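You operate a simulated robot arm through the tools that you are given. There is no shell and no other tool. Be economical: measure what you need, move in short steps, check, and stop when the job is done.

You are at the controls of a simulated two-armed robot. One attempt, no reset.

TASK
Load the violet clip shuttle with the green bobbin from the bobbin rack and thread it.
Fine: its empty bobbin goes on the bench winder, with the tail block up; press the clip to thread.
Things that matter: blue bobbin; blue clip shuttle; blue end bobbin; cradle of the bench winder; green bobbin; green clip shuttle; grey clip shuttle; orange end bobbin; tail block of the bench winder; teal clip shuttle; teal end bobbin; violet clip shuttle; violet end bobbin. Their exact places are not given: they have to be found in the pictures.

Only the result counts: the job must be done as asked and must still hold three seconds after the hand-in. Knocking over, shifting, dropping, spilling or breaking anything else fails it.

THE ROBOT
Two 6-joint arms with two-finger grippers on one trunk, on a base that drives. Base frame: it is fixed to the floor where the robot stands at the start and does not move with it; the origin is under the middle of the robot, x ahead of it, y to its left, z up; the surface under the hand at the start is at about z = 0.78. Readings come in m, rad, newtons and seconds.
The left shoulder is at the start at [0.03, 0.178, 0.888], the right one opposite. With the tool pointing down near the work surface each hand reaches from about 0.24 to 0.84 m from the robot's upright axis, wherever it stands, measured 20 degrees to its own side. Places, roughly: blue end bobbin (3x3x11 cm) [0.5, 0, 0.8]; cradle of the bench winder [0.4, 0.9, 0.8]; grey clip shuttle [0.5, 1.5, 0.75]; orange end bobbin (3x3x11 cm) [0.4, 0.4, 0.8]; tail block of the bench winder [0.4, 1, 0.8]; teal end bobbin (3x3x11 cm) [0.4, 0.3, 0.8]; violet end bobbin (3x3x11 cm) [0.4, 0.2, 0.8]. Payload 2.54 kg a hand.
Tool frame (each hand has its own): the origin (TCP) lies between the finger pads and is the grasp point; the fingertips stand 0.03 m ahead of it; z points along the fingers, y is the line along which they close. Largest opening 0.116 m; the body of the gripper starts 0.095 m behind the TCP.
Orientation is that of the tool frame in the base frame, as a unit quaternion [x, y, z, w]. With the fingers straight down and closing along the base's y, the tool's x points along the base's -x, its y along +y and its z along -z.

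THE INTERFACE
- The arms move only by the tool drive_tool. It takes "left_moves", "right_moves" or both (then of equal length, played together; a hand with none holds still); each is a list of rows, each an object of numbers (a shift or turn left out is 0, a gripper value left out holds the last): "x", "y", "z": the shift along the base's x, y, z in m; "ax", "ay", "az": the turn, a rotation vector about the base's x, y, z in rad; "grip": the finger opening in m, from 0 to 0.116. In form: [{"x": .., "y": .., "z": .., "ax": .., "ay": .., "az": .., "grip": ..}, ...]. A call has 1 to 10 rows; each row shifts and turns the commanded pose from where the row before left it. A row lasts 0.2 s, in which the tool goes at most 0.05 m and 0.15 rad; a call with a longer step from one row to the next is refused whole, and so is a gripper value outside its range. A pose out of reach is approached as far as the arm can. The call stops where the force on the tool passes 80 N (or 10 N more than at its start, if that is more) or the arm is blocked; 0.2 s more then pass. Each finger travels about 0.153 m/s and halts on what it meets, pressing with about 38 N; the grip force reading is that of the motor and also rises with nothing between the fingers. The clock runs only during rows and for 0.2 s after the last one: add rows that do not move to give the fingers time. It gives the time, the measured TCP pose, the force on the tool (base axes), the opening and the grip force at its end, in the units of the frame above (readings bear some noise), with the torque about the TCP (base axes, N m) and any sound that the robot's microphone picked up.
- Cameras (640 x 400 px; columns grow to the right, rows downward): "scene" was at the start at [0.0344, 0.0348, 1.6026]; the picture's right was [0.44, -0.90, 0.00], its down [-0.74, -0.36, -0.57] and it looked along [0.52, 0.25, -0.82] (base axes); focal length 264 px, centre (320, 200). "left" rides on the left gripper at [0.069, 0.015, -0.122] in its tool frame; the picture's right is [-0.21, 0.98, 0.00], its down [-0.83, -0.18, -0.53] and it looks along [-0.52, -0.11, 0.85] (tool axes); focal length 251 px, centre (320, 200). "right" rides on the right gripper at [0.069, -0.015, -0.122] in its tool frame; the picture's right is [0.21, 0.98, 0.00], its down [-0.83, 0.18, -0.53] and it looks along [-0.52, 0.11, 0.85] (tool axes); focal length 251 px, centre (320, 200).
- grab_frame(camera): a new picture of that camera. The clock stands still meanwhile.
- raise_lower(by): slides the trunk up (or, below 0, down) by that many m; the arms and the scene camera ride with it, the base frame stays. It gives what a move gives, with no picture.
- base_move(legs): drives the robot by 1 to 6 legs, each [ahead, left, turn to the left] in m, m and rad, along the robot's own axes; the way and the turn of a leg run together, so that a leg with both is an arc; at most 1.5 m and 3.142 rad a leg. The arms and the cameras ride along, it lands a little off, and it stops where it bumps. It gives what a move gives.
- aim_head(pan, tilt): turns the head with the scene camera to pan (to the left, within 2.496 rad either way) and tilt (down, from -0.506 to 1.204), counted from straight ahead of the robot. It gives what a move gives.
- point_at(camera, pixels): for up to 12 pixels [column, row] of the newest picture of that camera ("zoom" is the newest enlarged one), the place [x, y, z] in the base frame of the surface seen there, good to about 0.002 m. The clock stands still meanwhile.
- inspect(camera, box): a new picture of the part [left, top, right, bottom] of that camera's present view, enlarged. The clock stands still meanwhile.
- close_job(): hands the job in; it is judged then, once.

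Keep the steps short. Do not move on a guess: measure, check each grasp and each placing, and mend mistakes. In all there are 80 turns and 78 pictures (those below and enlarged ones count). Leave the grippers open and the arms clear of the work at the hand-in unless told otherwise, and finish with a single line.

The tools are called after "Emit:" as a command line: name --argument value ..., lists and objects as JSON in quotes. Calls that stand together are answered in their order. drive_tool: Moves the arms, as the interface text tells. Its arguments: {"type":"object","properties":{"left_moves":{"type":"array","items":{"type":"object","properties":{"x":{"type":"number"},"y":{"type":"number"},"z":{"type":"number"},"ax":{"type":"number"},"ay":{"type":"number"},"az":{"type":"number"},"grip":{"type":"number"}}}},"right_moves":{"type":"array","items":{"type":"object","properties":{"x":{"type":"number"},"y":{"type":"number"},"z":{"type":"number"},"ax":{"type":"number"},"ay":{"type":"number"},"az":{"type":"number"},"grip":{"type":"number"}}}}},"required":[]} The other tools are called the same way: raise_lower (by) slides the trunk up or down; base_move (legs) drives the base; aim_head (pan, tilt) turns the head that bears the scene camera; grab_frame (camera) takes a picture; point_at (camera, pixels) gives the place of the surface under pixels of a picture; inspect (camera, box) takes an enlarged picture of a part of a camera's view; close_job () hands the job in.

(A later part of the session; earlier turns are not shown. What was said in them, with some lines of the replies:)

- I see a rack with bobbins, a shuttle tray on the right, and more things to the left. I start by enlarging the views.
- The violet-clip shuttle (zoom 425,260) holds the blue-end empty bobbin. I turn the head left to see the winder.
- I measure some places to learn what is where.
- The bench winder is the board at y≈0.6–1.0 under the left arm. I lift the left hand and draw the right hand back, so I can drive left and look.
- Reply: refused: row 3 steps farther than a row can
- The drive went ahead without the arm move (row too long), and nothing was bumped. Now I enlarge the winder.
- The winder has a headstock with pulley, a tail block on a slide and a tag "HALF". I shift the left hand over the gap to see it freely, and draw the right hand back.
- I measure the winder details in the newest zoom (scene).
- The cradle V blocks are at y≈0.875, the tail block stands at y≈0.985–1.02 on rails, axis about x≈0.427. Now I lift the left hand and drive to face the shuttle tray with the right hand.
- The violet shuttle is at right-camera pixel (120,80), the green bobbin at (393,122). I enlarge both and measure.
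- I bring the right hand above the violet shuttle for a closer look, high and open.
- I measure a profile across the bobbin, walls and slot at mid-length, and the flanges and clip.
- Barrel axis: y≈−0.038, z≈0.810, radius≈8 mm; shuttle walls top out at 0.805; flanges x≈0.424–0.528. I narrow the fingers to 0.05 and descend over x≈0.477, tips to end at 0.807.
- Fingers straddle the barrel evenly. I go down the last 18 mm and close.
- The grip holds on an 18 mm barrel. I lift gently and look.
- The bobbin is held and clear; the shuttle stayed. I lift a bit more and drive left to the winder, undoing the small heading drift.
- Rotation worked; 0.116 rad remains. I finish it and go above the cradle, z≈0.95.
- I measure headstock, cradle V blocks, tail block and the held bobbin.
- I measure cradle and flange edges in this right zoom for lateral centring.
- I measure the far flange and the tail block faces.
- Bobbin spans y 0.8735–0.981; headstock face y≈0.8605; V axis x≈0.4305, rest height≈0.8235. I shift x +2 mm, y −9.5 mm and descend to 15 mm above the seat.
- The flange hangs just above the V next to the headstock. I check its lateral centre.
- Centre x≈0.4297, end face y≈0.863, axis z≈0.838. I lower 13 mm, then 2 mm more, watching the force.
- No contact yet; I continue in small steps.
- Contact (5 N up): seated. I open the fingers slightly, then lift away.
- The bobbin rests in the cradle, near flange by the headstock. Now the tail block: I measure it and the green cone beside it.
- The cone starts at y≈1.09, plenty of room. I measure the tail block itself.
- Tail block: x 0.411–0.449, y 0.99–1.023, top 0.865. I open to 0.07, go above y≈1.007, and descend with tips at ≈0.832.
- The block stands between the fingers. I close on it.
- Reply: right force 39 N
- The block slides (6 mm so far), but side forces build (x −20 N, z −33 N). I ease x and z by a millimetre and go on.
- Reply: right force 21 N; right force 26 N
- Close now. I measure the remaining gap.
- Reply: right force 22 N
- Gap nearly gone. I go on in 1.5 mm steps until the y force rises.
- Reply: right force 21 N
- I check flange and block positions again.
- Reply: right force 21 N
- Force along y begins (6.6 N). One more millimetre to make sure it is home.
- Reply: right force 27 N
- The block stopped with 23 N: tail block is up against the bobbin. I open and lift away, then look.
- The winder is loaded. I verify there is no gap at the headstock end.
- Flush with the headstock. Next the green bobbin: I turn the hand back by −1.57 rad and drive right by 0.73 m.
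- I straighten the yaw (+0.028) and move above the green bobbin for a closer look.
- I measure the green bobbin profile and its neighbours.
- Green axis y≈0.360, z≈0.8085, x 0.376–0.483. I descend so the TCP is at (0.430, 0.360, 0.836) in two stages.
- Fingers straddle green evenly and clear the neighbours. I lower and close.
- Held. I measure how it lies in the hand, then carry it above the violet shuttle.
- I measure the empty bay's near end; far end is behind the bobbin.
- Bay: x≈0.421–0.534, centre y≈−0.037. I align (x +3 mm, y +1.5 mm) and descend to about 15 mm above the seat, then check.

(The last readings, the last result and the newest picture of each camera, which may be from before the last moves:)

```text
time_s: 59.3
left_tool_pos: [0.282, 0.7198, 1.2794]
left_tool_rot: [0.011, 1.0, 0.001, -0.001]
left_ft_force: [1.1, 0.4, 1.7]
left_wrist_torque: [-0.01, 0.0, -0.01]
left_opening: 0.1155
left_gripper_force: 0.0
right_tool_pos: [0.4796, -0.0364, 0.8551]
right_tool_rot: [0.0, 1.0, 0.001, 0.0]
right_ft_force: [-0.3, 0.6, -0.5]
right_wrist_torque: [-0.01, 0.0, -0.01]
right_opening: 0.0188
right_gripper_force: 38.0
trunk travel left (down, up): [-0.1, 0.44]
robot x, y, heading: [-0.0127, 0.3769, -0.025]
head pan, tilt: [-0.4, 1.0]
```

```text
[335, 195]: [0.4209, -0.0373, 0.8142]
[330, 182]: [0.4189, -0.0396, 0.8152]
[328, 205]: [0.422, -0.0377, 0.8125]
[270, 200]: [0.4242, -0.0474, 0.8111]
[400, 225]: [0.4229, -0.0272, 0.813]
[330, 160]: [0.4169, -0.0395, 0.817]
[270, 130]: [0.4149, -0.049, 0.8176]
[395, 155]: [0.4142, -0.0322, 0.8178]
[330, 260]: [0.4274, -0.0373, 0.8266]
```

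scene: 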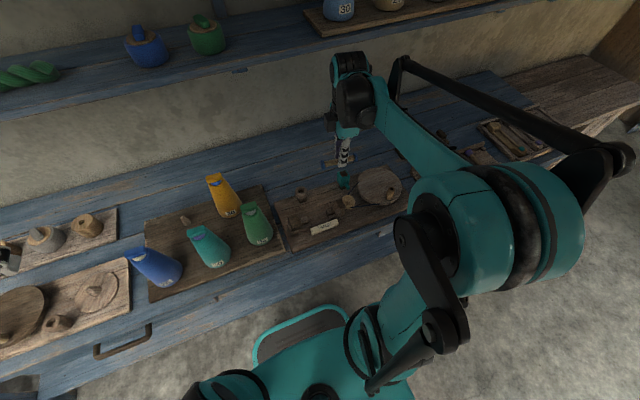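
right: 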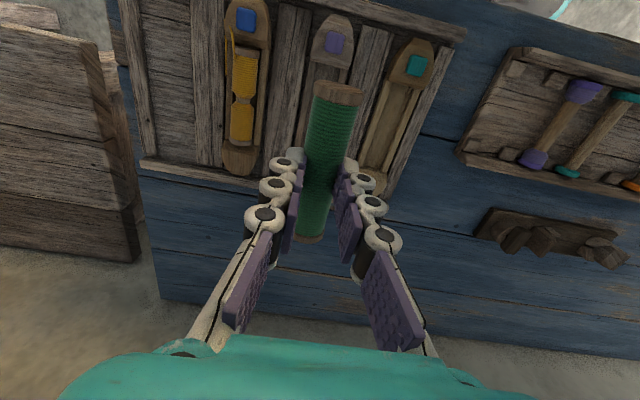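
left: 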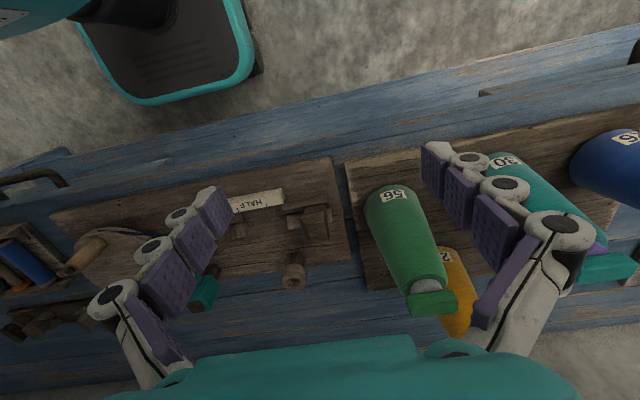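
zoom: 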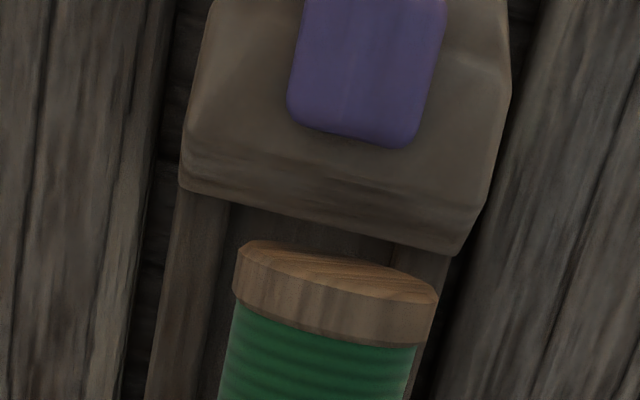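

Bobbin near face 0.4265, near wall ≈0.424, far end ≈0.533 vs wall 0.5345: shift x −1 mm, then lower 13 mm.

Emit:
drive_tool --right_moves '[{"x": -0.001, "z": -0.006}, {"z": -0.006}, {}]'

Emit:
drive_tool --right_moves '[{"z": -0.002}, {}]'

Emit:
drive_tool --right_moves '[{"z": -0.002}, {}]'

Emit:
grab_frame --camera "right"

```text
time_s: 60.1
left_tool_pos: [0.2817, 0.7202, 1.2796]
left_tool_rot: [0.011, 1.0, -0.001, 0.0]
left_ft_force: [-0.1, 0.1, 0.9]
left_wrist_torque: [0.0, 0.0, -0.02]
left_opening: 0.1161
left_gripper_force: 0.1
right_tool_pos: [0.4773, -0.0376, 0.8438]
right_tool_rot: [0.0, 1.0, 0.0, 0.0]
right_ft_force: [0.0, 0.1, -0.2]
right_wrist_torque: [-0.01, -0.01, 0.01]
right_opening: 0.019
right_gripper_force: 38.3
trunk travel left (down, up): [-0.1, 0.44]
robot x, y, heading: [-0.0141, 0.3778, -0.026]
head pan, tilt: [-0.4, 1.0]
```

```text
time_s: 60.7
left_tool_pos: [0.2829, 0.7204, 1.2806]
left_tool_rot: [0.011, 1.0, 0.001, 0.0]
left_ft_force: [0.2, -0.2, 0.3]
left_wrist_torque: [0.03, 0.03, 0.01]
left_opening: 0.116
left_gripper_force: 0.1
right_tool_pos: [0.479, -0.0371, 0.8409]
right_tool_rot: [0.0, 1.0, 0.0, 0.0]
right_ft_force: [-0.9, -0.3, -0.1]
right_wrist_torque: [0.01, 0.02, 0.04]
right_opening: 0.0186
right_gripper_force: 38.1
trunk travel left (down, up): [-0.1, 0.44]
robot x, y, heading: [-0.0126, 0.3754, -0.017]
head pan, tilt: [-0.4, 1.0]
```

```text
time_s: 61.3
left_tool_pos: [0.2831, 0.7202, 1.2792]
left_tool_rot: [0.011, 1.0, 0.0, 0.0]
left_ft_force: [-0.5, 0.0, 0.3]
left_wrist_torque: [0.0, 0.01, -0.04]
left_opening: 0.1159
left_gripper_force: 0.1
right_tool_pos: [0.4777, -0.0376, 0.839]
right_tool_rot: [0.0, 1.0, 0.0, 0.0]
right_ft_force: [-0.8, -0.4, -0.5]
right_wrist_torque: [0.01, 0.01, -0.02]
right_opening: 0.0187
right_gripper_force: 38.3
trunk travel left (down, up): [-0.1, 0.44]
robot x, y, heading: [-0.0126, 0.3735, -0.022]
head pan, tilt: [-0.4, 1.0]
```

```text
19 pictures are left
```

right: 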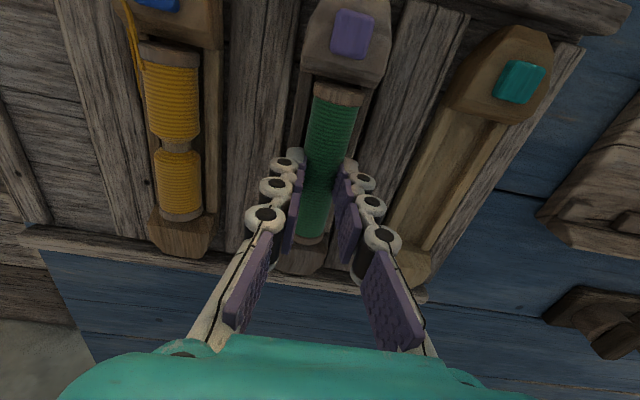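

It has gone into the bay without force. I check the flange height (should be ≈0.825).

Emit:
point_at --camera "right" --pixels '[[337, 98], [336, 105], [309, 236], [334, 125], [335, 90]]'

Emit:
drive_tool --right_moves '[{"z": -0.0015}, {}]'

```text
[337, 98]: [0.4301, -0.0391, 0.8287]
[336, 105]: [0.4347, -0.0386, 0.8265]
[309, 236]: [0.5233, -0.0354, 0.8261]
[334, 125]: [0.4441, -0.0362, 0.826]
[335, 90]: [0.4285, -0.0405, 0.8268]
```

```text
time_s: 61.9
left_tool_pos: [0.2829, 0.7199, 1.2799]
left_tool_rot: [0.011, 1.0, 0.0, -0.001]
left_ft_force: [0.1, -0.1, -0.2]
left_wrist_torque: [-0.02, -0.03, -0.01]
left_opening: 0.1161
left_gripper_force: 0.1
right_tool_pos: [0.479, -0.038, 0.8382]
right_tool_rot: [0.0, 1.0, 0.0, 0.001]
right_ft_force: [-0.1, 0.4, 0.1]
right_wrist_torque: [0.03, -0.04, 0.02]
right_opening: 0.0187
right_gripper_force: 37.9
trunk travel left (down, up): [-0.1, 0.44]
robot x, y, heading: [-0.0134, 0.3809, -0.022]
head pan, tilt: [-0.4, 1.0]
```

Flange top ≈0.827 before the last step, ≈2 mm to go. I lower in 1 mm steps until contact.

Emit:
drive_tool --right_moves '[{"z": -0.001}, {}]'

Emit:
drive_tool --right_moves '[{"z": -0.001}, {}]'

```text
time_s: 62.5
left_tool_pos: [0.283, 0.7194, 1.2808]
left_tool_rot: [0.011, 1.0, 0.0, 0.0]
left_ft_force: [0.4, 0.0, 0.7]
left_wrist_torque: [0.01, -0.02, 0.0]
left_opening: 0.116
left_gripper_force: 0.2
right_tool_pos: [0.4793, -0.0379, 0.8375]
right_tool_rot: [-0.001, 1.0, -0.001, -0.001]
right_ft_force: [-0.4, 0.4, 0.2]
right_wrist_torque: [0.05, 0.0, -0.03]
right_opening: 0.0183
right_gripper_force: 38.3
trunk travel left (down, up): [-0.1, 0.44]
robot x, y, heading: [-0.0114, 0.372, -0.027]
head pan, tilt: [-0.4, 1.0]
```

```text
time_s: 63.1
left_tool_pos: [0.2835, 0.7204, 1.2796]
left_tool_rot: [0.011, 1.0, 0.0, 0.0]
left_ft_force: [-0.4, -0.4, 0.3]
left_wrist_torque: [0.0, 0.02, 0.01]
left_opening: 0.1159
left_gripper_force: 0.0
right_tool_pos: [0.4774, -0.0366, 0.8363]
right_tool_rot: [-0.001, 1.0, 0.0, 0.0]
right_ft_force: [1.1, 0.1, -0.3]
right_wrist_torque: [-0.03, -0.01, 0.0]
right_opening: 0.0179
right_gripper_force: 37.4
trunk travel left (down, up): [-0.1, 0.44]
robot x, y, heading: [-0.0109, 0.3718, -0.026]
head pan, tilt: [-0.4, 1.0]
```

Still no force, and the opening shrinks slightly; I measure before going lower.

Emit:
inspect --camera "right" --box '[270, 60, 400, 260]'

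Emit:
point_at --camera "zoom" --pixels '[[325, 60], [325, 72], [322, 85], [318, 110], [270, 350], [265, 360], [315, 40], [370, 40], [375, 120]]'

```text
2.00 times, centred on (335, 160) of right
```

zoom: 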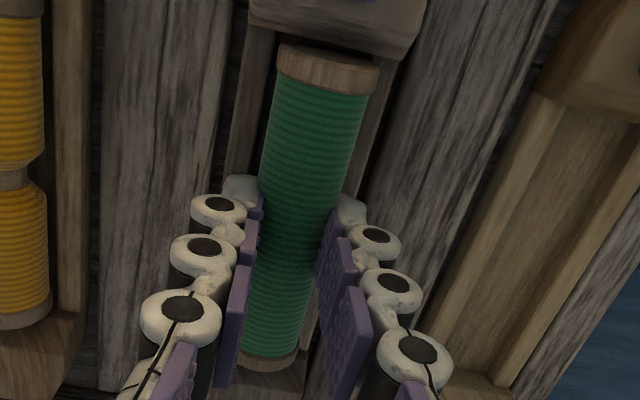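

```text
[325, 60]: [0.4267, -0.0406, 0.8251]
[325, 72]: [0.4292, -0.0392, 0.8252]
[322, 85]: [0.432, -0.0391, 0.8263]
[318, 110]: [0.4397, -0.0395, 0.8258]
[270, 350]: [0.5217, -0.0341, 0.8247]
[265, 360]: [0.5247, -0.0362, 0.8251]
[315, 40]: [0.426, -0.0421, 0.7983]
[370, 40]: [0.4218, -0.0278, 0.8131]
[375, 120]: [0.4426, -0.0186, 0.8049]
```

Flange top 0.8252 matches the previous bobbin's 0.8255: seated. I open and lift away.

Emit:
drive_tool --right_moves '[{"grip": 0.03}, {"grip": 0.042}, {}, {"z": 0.02}, {"z": 0.04}, {"z": 0.04}]'

Emit:
inspect --camera "right" --box '[240, 0, 420, 220]'

Emit:
point_at --camera "zoom" --pixels '[[330, 95], [330, 75], [318, 150], [288, 325], [285, 340], [345, 45], [340, 30], [350, 65], [325, 45], [365, 50], [345, 105], [280, 375]]'

```text
time_s: 64.5
left_tool_pos: [0.282, 0.7205, 1.2801]
left_tool_rot: [0.01, 1.0, 0.0, 0.0]
left_ft_force: [-0.3, -0.2, 0.8]
left_wrist_torque: [0.01, 0.01, 0.03]
left_opening: 0.1161
left_gripper_force: 0.1
right_tool_pos: [0.4791, -0.0388, 0.9347]
right_tool_rot: [0.0, 1.0, 0.0, 0.001]
right_ft_force: [0.1, -0.4, 0.4]
right_wrist_torque: [0.02, -0.01, 0.01]
right_opening: 0.042
right_gripper_force: 0.1
trunk travel left (down, up): [-0.1, 0.44]
robot x, y, heading: [-0.0091, 0.3784, -0.025]
head pan, tilt: [-0.4, 1.0]
```

```text
1.82 times, centred on (330, 110) of right
```

zoom: 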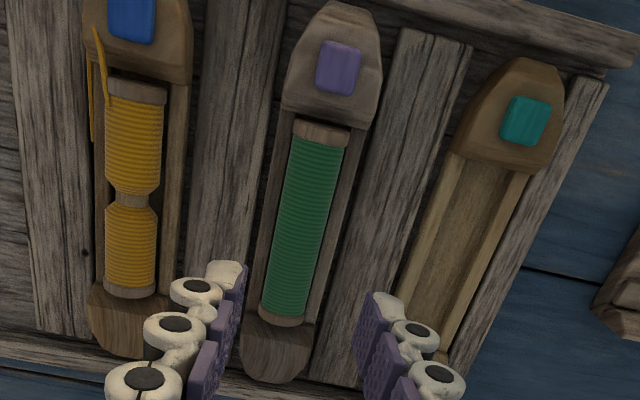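

```text
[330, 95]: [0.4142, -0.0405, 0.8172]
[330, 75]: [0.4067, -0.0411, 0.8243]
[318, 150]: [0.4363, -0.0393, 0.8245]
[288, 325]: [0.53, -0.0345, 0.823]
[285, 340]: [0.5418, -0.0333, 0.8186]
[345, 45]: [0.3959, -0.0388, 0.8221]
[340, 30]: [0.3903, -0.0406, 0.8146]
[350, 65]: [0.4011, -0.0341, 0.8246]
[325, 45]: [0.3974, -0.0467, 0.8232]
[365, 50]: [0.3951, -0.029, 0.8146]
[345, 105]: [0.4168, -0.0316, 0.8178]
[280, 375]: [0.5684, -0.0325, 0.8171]
```

The green bobbin lies in the bay. Clip centre ≈(0.402, −0.0395), top 0.8245. I close the fingers, go above it, and descend to 8 mm over it.

Emit:
drive_tool --right_moves '[{"x": -0.04, "grip": 0.0}, {"x": -0.038}, {}, {"z": -0.04}, {"z": -0.032}, {}]'

Emit:
grab_frame --camera "right"

Emit:
inspect --camera "scene" --box '[350, 155, 440, 215]'

```text
time_s: 65.9
left_tool_pos: [0.2822, 0.7201, 1.2799]
left_tool_rot: [0.011, 1.0, 0.0, 0.0]
left_ft_force: [-0.2, 0.2, -0.1]
left_wrist_torque: [-0.05, -0.01, 0.01]
left_opening: 0.1161
left_gripper_force: 0.1
right_tool_pos: [0.4016, -0.0373, 0.8626]
right_tool_rot: [0.001, 1.0, 0.0, 0.0]
right_ft_force: [0.0, 0.8, 0.2]
right_wrist_torque: [-0.01, 0.05, 0.02]
right_opening: 0.0001
right_gripper_force: 28.6
trunk travel left (down, up): [-0.1, 0.44]
robot x, y, heading: [-0.0158, 0.3778, -0.021]
head pan, tilt: [-0.4, 1.0]
```

```text
16 pictures are left
```

right: 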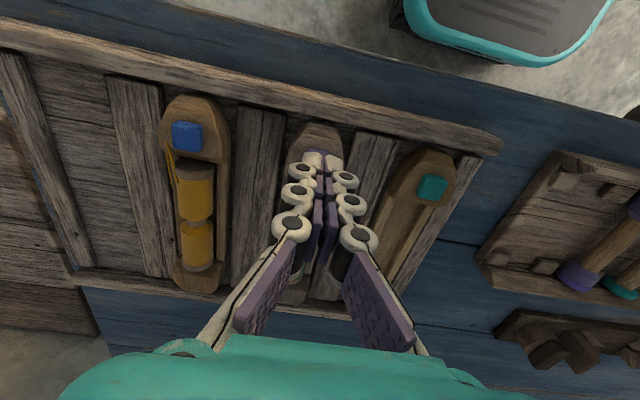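

```text
6.67 times, centred on (395, 185) of scene
```

zoom: 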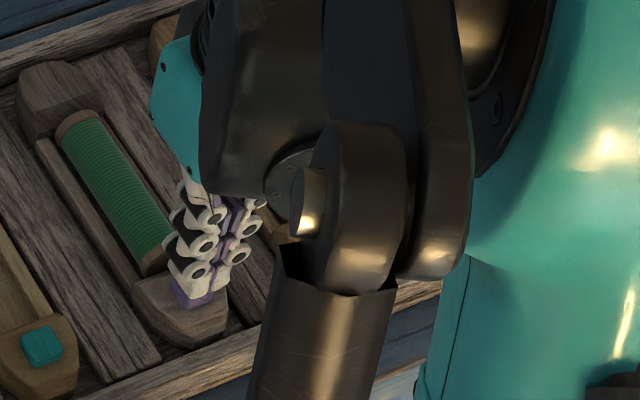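

The closed tips are over the clip. I shift y −1.5 mm and press down gradually.

Emit:
drive_tool --right_moves '[{"y": -0.0015, "z": -0.004}, {"z": -0.003}, {}]'

Emit:
drive_tool --right_moves '[{"z": -0.002}, {}]'

Emit:
drive_tool --right_moves '[{"z": -0.002}, {}]'

```text
time_s: 66.7
left_tool_pos: [0.2831, 0.72, 1.2805]
left_tool_rot: [0.011, 1.0, 0.001, 0.0]
left_ft_force: [0.1, 0.0, 0.0]
left_wrist_torque: [0.03, 0.0, 0.01]
left_opening: 0.1157
left_gripper_force: 0.1
right_tool_pos: [0.4001, -0.0386, 0.8554]
right_tool_rot: [-0.001, 1.0, 0.0, 0.0]
right_ft_force: [0.2, -0.6, -0.7]
right_wrist_torque: [0.04, 0.02, 0.01]
right_opening: 0.0003
right_gripper_force: 28.7
trunk travel left (down, up): [-0.1, 0.44]
robot x, y, heading: [-0.0128, 0.3755, -0.026]
head pan, tilt: [-0.4, 1.0]
```

```text
time_s: 67.3
left_tool_pos: [0.2827, 0.7198, 1.2796]
left_tool_rot: [0.011, 1.0, 0.0, 0.0]
left_ft_force: [0.4, 1.1, 1.0]
left_wrist_torque: [0.01, -0.01, 0.01]
left_opening: 0.1161
left_gripper_force: 0.1
right_tool_pos: [0.4007, -0.0386, 0.8555]
right_tool_rot: [0.001, 1.0, 0.0, -0.001]
right_ft_force: [0.0, 0.1, 0.1]
right_wrist_torque: [-0.01, 0.0, 0.01]
right_opening: 0.0
right_gripper_force: 28.4
trunk travel left (down, up): [-0.1, 0.44]
robot x, y, heading: [-0.0091, 0.3752, -0.024]
head pan, tilt: [-0.4, 1.0]
```

```text
time_s: 67.9
left_tool_pos: [0.2821, 0.72, 1.2795]
left_tool_rot: [0.011, 1.0, 0.0, 0.0]
left_ft_force: [0.2, 0.1, -0.4]
left_wrist_torque: [0.02, 0.01, 0.0]
left_opening: 0.116
left_gripper_force: 0.0
right_tool_pos: [0.401, -0.0395, 0.854]
right_tool_rot: [0.0, 1.0, 0.0, 0.0]
right_ft_force: [0.0, 0.0, 0.8]
right_wrist_torque: [-0.01, -0.01, -0.01]
right_opening: 0.0
right_gripper_force: 28.7
trunk travel left (down, up): [-0.1, 0.44]
robot x, y, heading: [-0.0126, 0.3742, -0.023]
head pan, tilt: [-0.4, 1.0]
```

Contact is just beginning. I press further in 2 mm steps.

Emit:
drive_tool --right_moves '[{"z": -0.002}, {}]'

Emit:
drive_tool --right_moves '[{"z": -0.002}, {}]'

Emit:
drive_tool --right_moves '[{"z": -0.0015}, {}]'

```text
time_s: 68.5
left_tool_pos: [0.2818, 0.7201, 1.2804]
left_tool_rot: [0.011, 1.0, 0.0, 0.0]
left_ft_force: [0.1, -0.1, 0.9]
left_wrist_torque: [-0.03, 0.0, -0.01]
left_opening: 0.1162
left_gripper_force: 0.0
right_tool_pos: [0.401, -0.0378, 0.851]
right_tool_rot: [0.0, 1.0, 0.0, 0.0]
right_ft_force: [0.1, -0.2, 0.7]
right_wrist_torque: [0.02, 0.0, -0.03]
right_opening: 0.0059
right_gripper_force: 28.2
trunk travel left (down, up): [-0.1, 0.44]
robot x, y, heading: [-0.0117, 0.3807, -0.021]
head pan, tilt: [-0.4, 1.0]
```

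```text
time_s: 69.1
left_tool_pos: [0.2828, 0.7199, 1.2794]
left_tool_rot: [0.011, 1.0, 0.0, 0.0]
left_ft_force: [0.4, 0.2, 0.0]
left_wrist_torque: [-0.01, 0.03, -0.01]
left_opening: 0.1164
left_gripper_force: 0.1
right_tool_pos: [0.4004, -0.0391, 0.8484]
right_tool_rot: [0.001, 1.0, -0.001, -0.001]
right_ft_force: [1.1, 0.3, 1.9]
right_wrist_torque: [0.0, -0.07, 0.01]
right_opening: 0.0059
right_gripper_force: 28.2
trunk travel left (down, up): [-0.1, 0.44]
robot x, y, heading: [-0.0107, 0.3762, -0.023]
head pan, tilt: [-0.4, 1.0]
```

```text
time_s: 69.7
left_tool_pos: [0.2825, 0.7187, 1.2791]
left_tool_rot: [0.011, 1.0, 0.0, 0.0]
left_ft_force: [-0.3, -0.2, -0.2]
left_wrist_torque: [0.03, 0.01, 0.04]
left_opening: 0.1159
left_gripper_force: 0.1
right_tool_pos: [0.3998, -0.0387, 0.8482]
right_tool_rot: [0.0, 1.0, 0.0, 0.0]
right_ft_force: [1.0, -0.8, 1.8]
right_wrist_torque: [0.02, 0.01, -0.01]
right_opening: 0.006
right_gripper_force: 28.7
trunk travel left (down, up): [-0.1, 0.44]
robot x, y, heading: [-0.0106, 0.3732, -0.022]
head pan, tilt: [-0.4, 1.0]
```

The fingers were spread to 6 mm — something slipped between the tips. I stop and look.

Emit:
inspect --camera "right" --box '[260, 100, 380, 200]'

Emit:
inspect --camera "scene" --box '[360, 175, 400, 210]'

```text
4.00 times, centred on (320, 150) of right
```

zoom: 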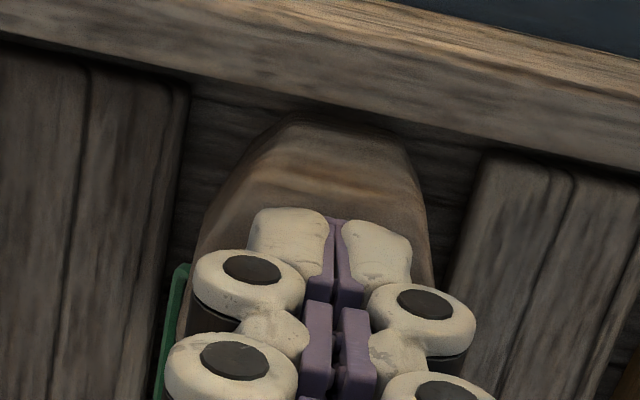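

```text
11.43 times, centred on (380, 192) of scene
```

zoom: 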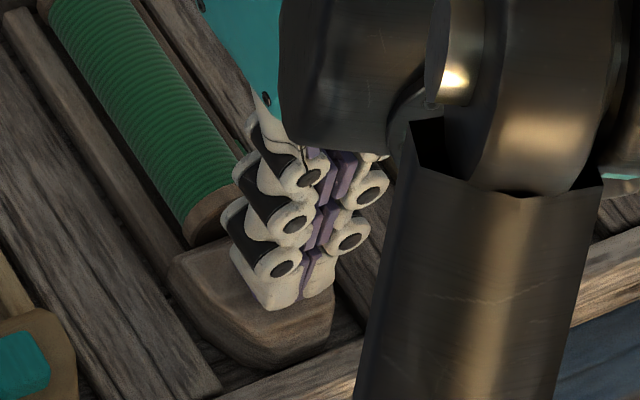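

A green thread now shows beside the shuttle nose at zoom (170,300), as on the yellow shuttle. I open slightly so nothing is pinched, lift, and look.

Emit:
drive_tool --right_moves '[{"grip": 0.03}, {}, {"z": 0.02}, {"z": 0.04}, {"z": 0.045}, {"x": 0.02, "z": 0.02}]'

Emit:
inspect --camera "right" --box '[220, 20, 420, 220]'

Emit:
inspect --camera "scene" --box '[340, 150, 430, 215]'

```text
time_s: 71.1
left_tool_pos: [0.2826, 0.7193, 1.2793]
left_tool_rot: [0.012, 1.0, 0.0, -0.001]
left_ft_force: [0.6, 0.6, 0.2]
left_wrist_torque: [0.02, 0.02, -0.01]
left_opening: 0.1159
left_gripper_force: 0.0
right_tool_pos: [0.422, -0.0402, 0.9735]
right_tool_rot: [0.0, 1.0, 0.0, 0.0]
right_ft_force: [-0.4, -0.4, -0.8]
right_wrist_torque: [0.01, 0.04, 0.01]
right_opening: 0.0299
right_gripper_force: 0.1
trunk travel left (down, up): [-0.1, 0.44]
robot x, y, heading: [-0.0088, 0.3758, -0.026]
head pan, tilt: [-0.4, 1.0]
```

```text
2.00 times, centred on (320, 120) of right
```

zoom: 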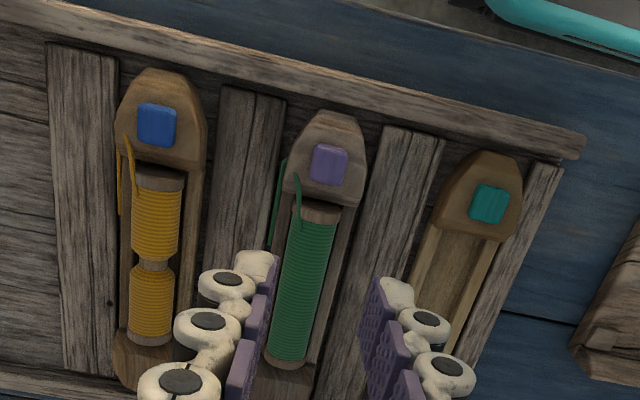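

```text
6.15 times, centred on (385, 182) of scene
```

zoom: 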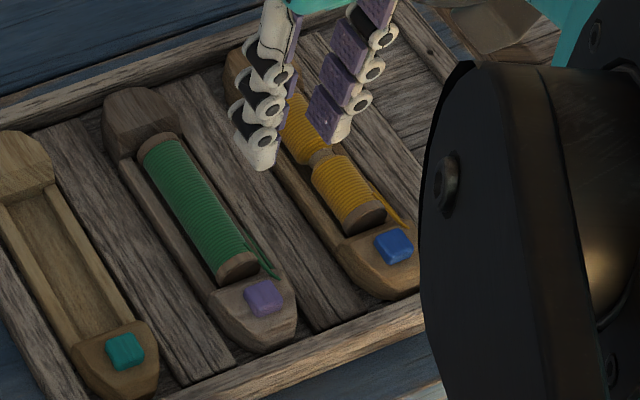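

The shuttle is threaded just like the yellow one. I raise and open the right hand and glance at the winder once more.

Emit:
drive_tool --right_moves '[{"z": 0.045, "x": -0.01}, {"z": 0.045, "x": -0.01}, {"grip": 0.11}, {}]'

Emit:
aim_head --pan 0.6 --tilt 0.9

Emit:
grab_frame --camera "scene"

```text
time_s: 72.1
left_tool_pos: [0.2826, 0.72, 1.2814]
left_tool_rot: [0.012, 1.0, 0.0, 0.0]
left_ft_force: [-0.5, 0.4, -0.2]
left_wrist_torque: [-0.03, 0.0, 0.01]
left_opening: 0.1159
left_gripper_force: 0.0
right_tool_pos: [0.3988, -0.0404, 1.0618]
right_tool_rot: [0.0, 1.0, 0.0, 0.001]
right_ft_force: [0.2, 0.6, 0.5]
right_wrist_torque: [0.02, -0.03, 0.0]
right_opening: 0.1099
right_gripper_force: 0.2
trunk travel left (down, up): [-0.1, 0.44]
robot x, y, heading: [-0.0107, 0.3738, -0.025]
head pan, tilt: [-0.4, 1.0]
```

```text
time_s: 73.4
left_tool_pos: [0.2813, 0.7214, 1.279]
left_tool_rot: [0.011, 1.0, 0.0, 0.0]
left_ft_force: [0.2, 0.0, -0.4]
left_wrist_torque: [-0.02, 0.0, -0.01]
left_opening: 0.1161
left_gripper_force: 0.0
right_tool_pos: [0.3993, -0.0406, 1.0619]
right_tool_rot: [-0.001, 1.0, 0.0, 0.0]
right_ft_force: [0.0, -0.1, 0.0]
right_wrist_torque: [0.0, 0.01, 0.03]
right_opening: 0.1102
right_gripper_force: 0.1
trunk travel left (down, up): [-0.1, 0.44]
robot x, y, heading: [-0.0104, 0.3779, -0.028]
head pan, tilt: [0.6, 0.901]
```

```text
10 pictures are left
```

scene: 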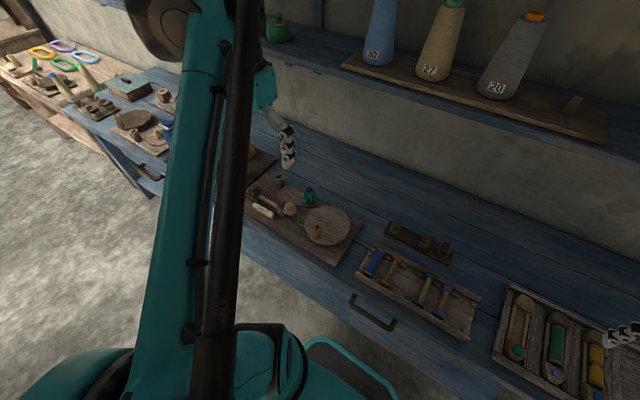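

Everything is in order: winder loaded, shuttle threaded, hands open and clear. I hand in.

Emit:
close_job

```text
The job is handed in.
```

The violet clip shuttle now holds the green bobbin and is threaded, and its empty blue-end bobbin is on the bench winder with the tail block up against it.
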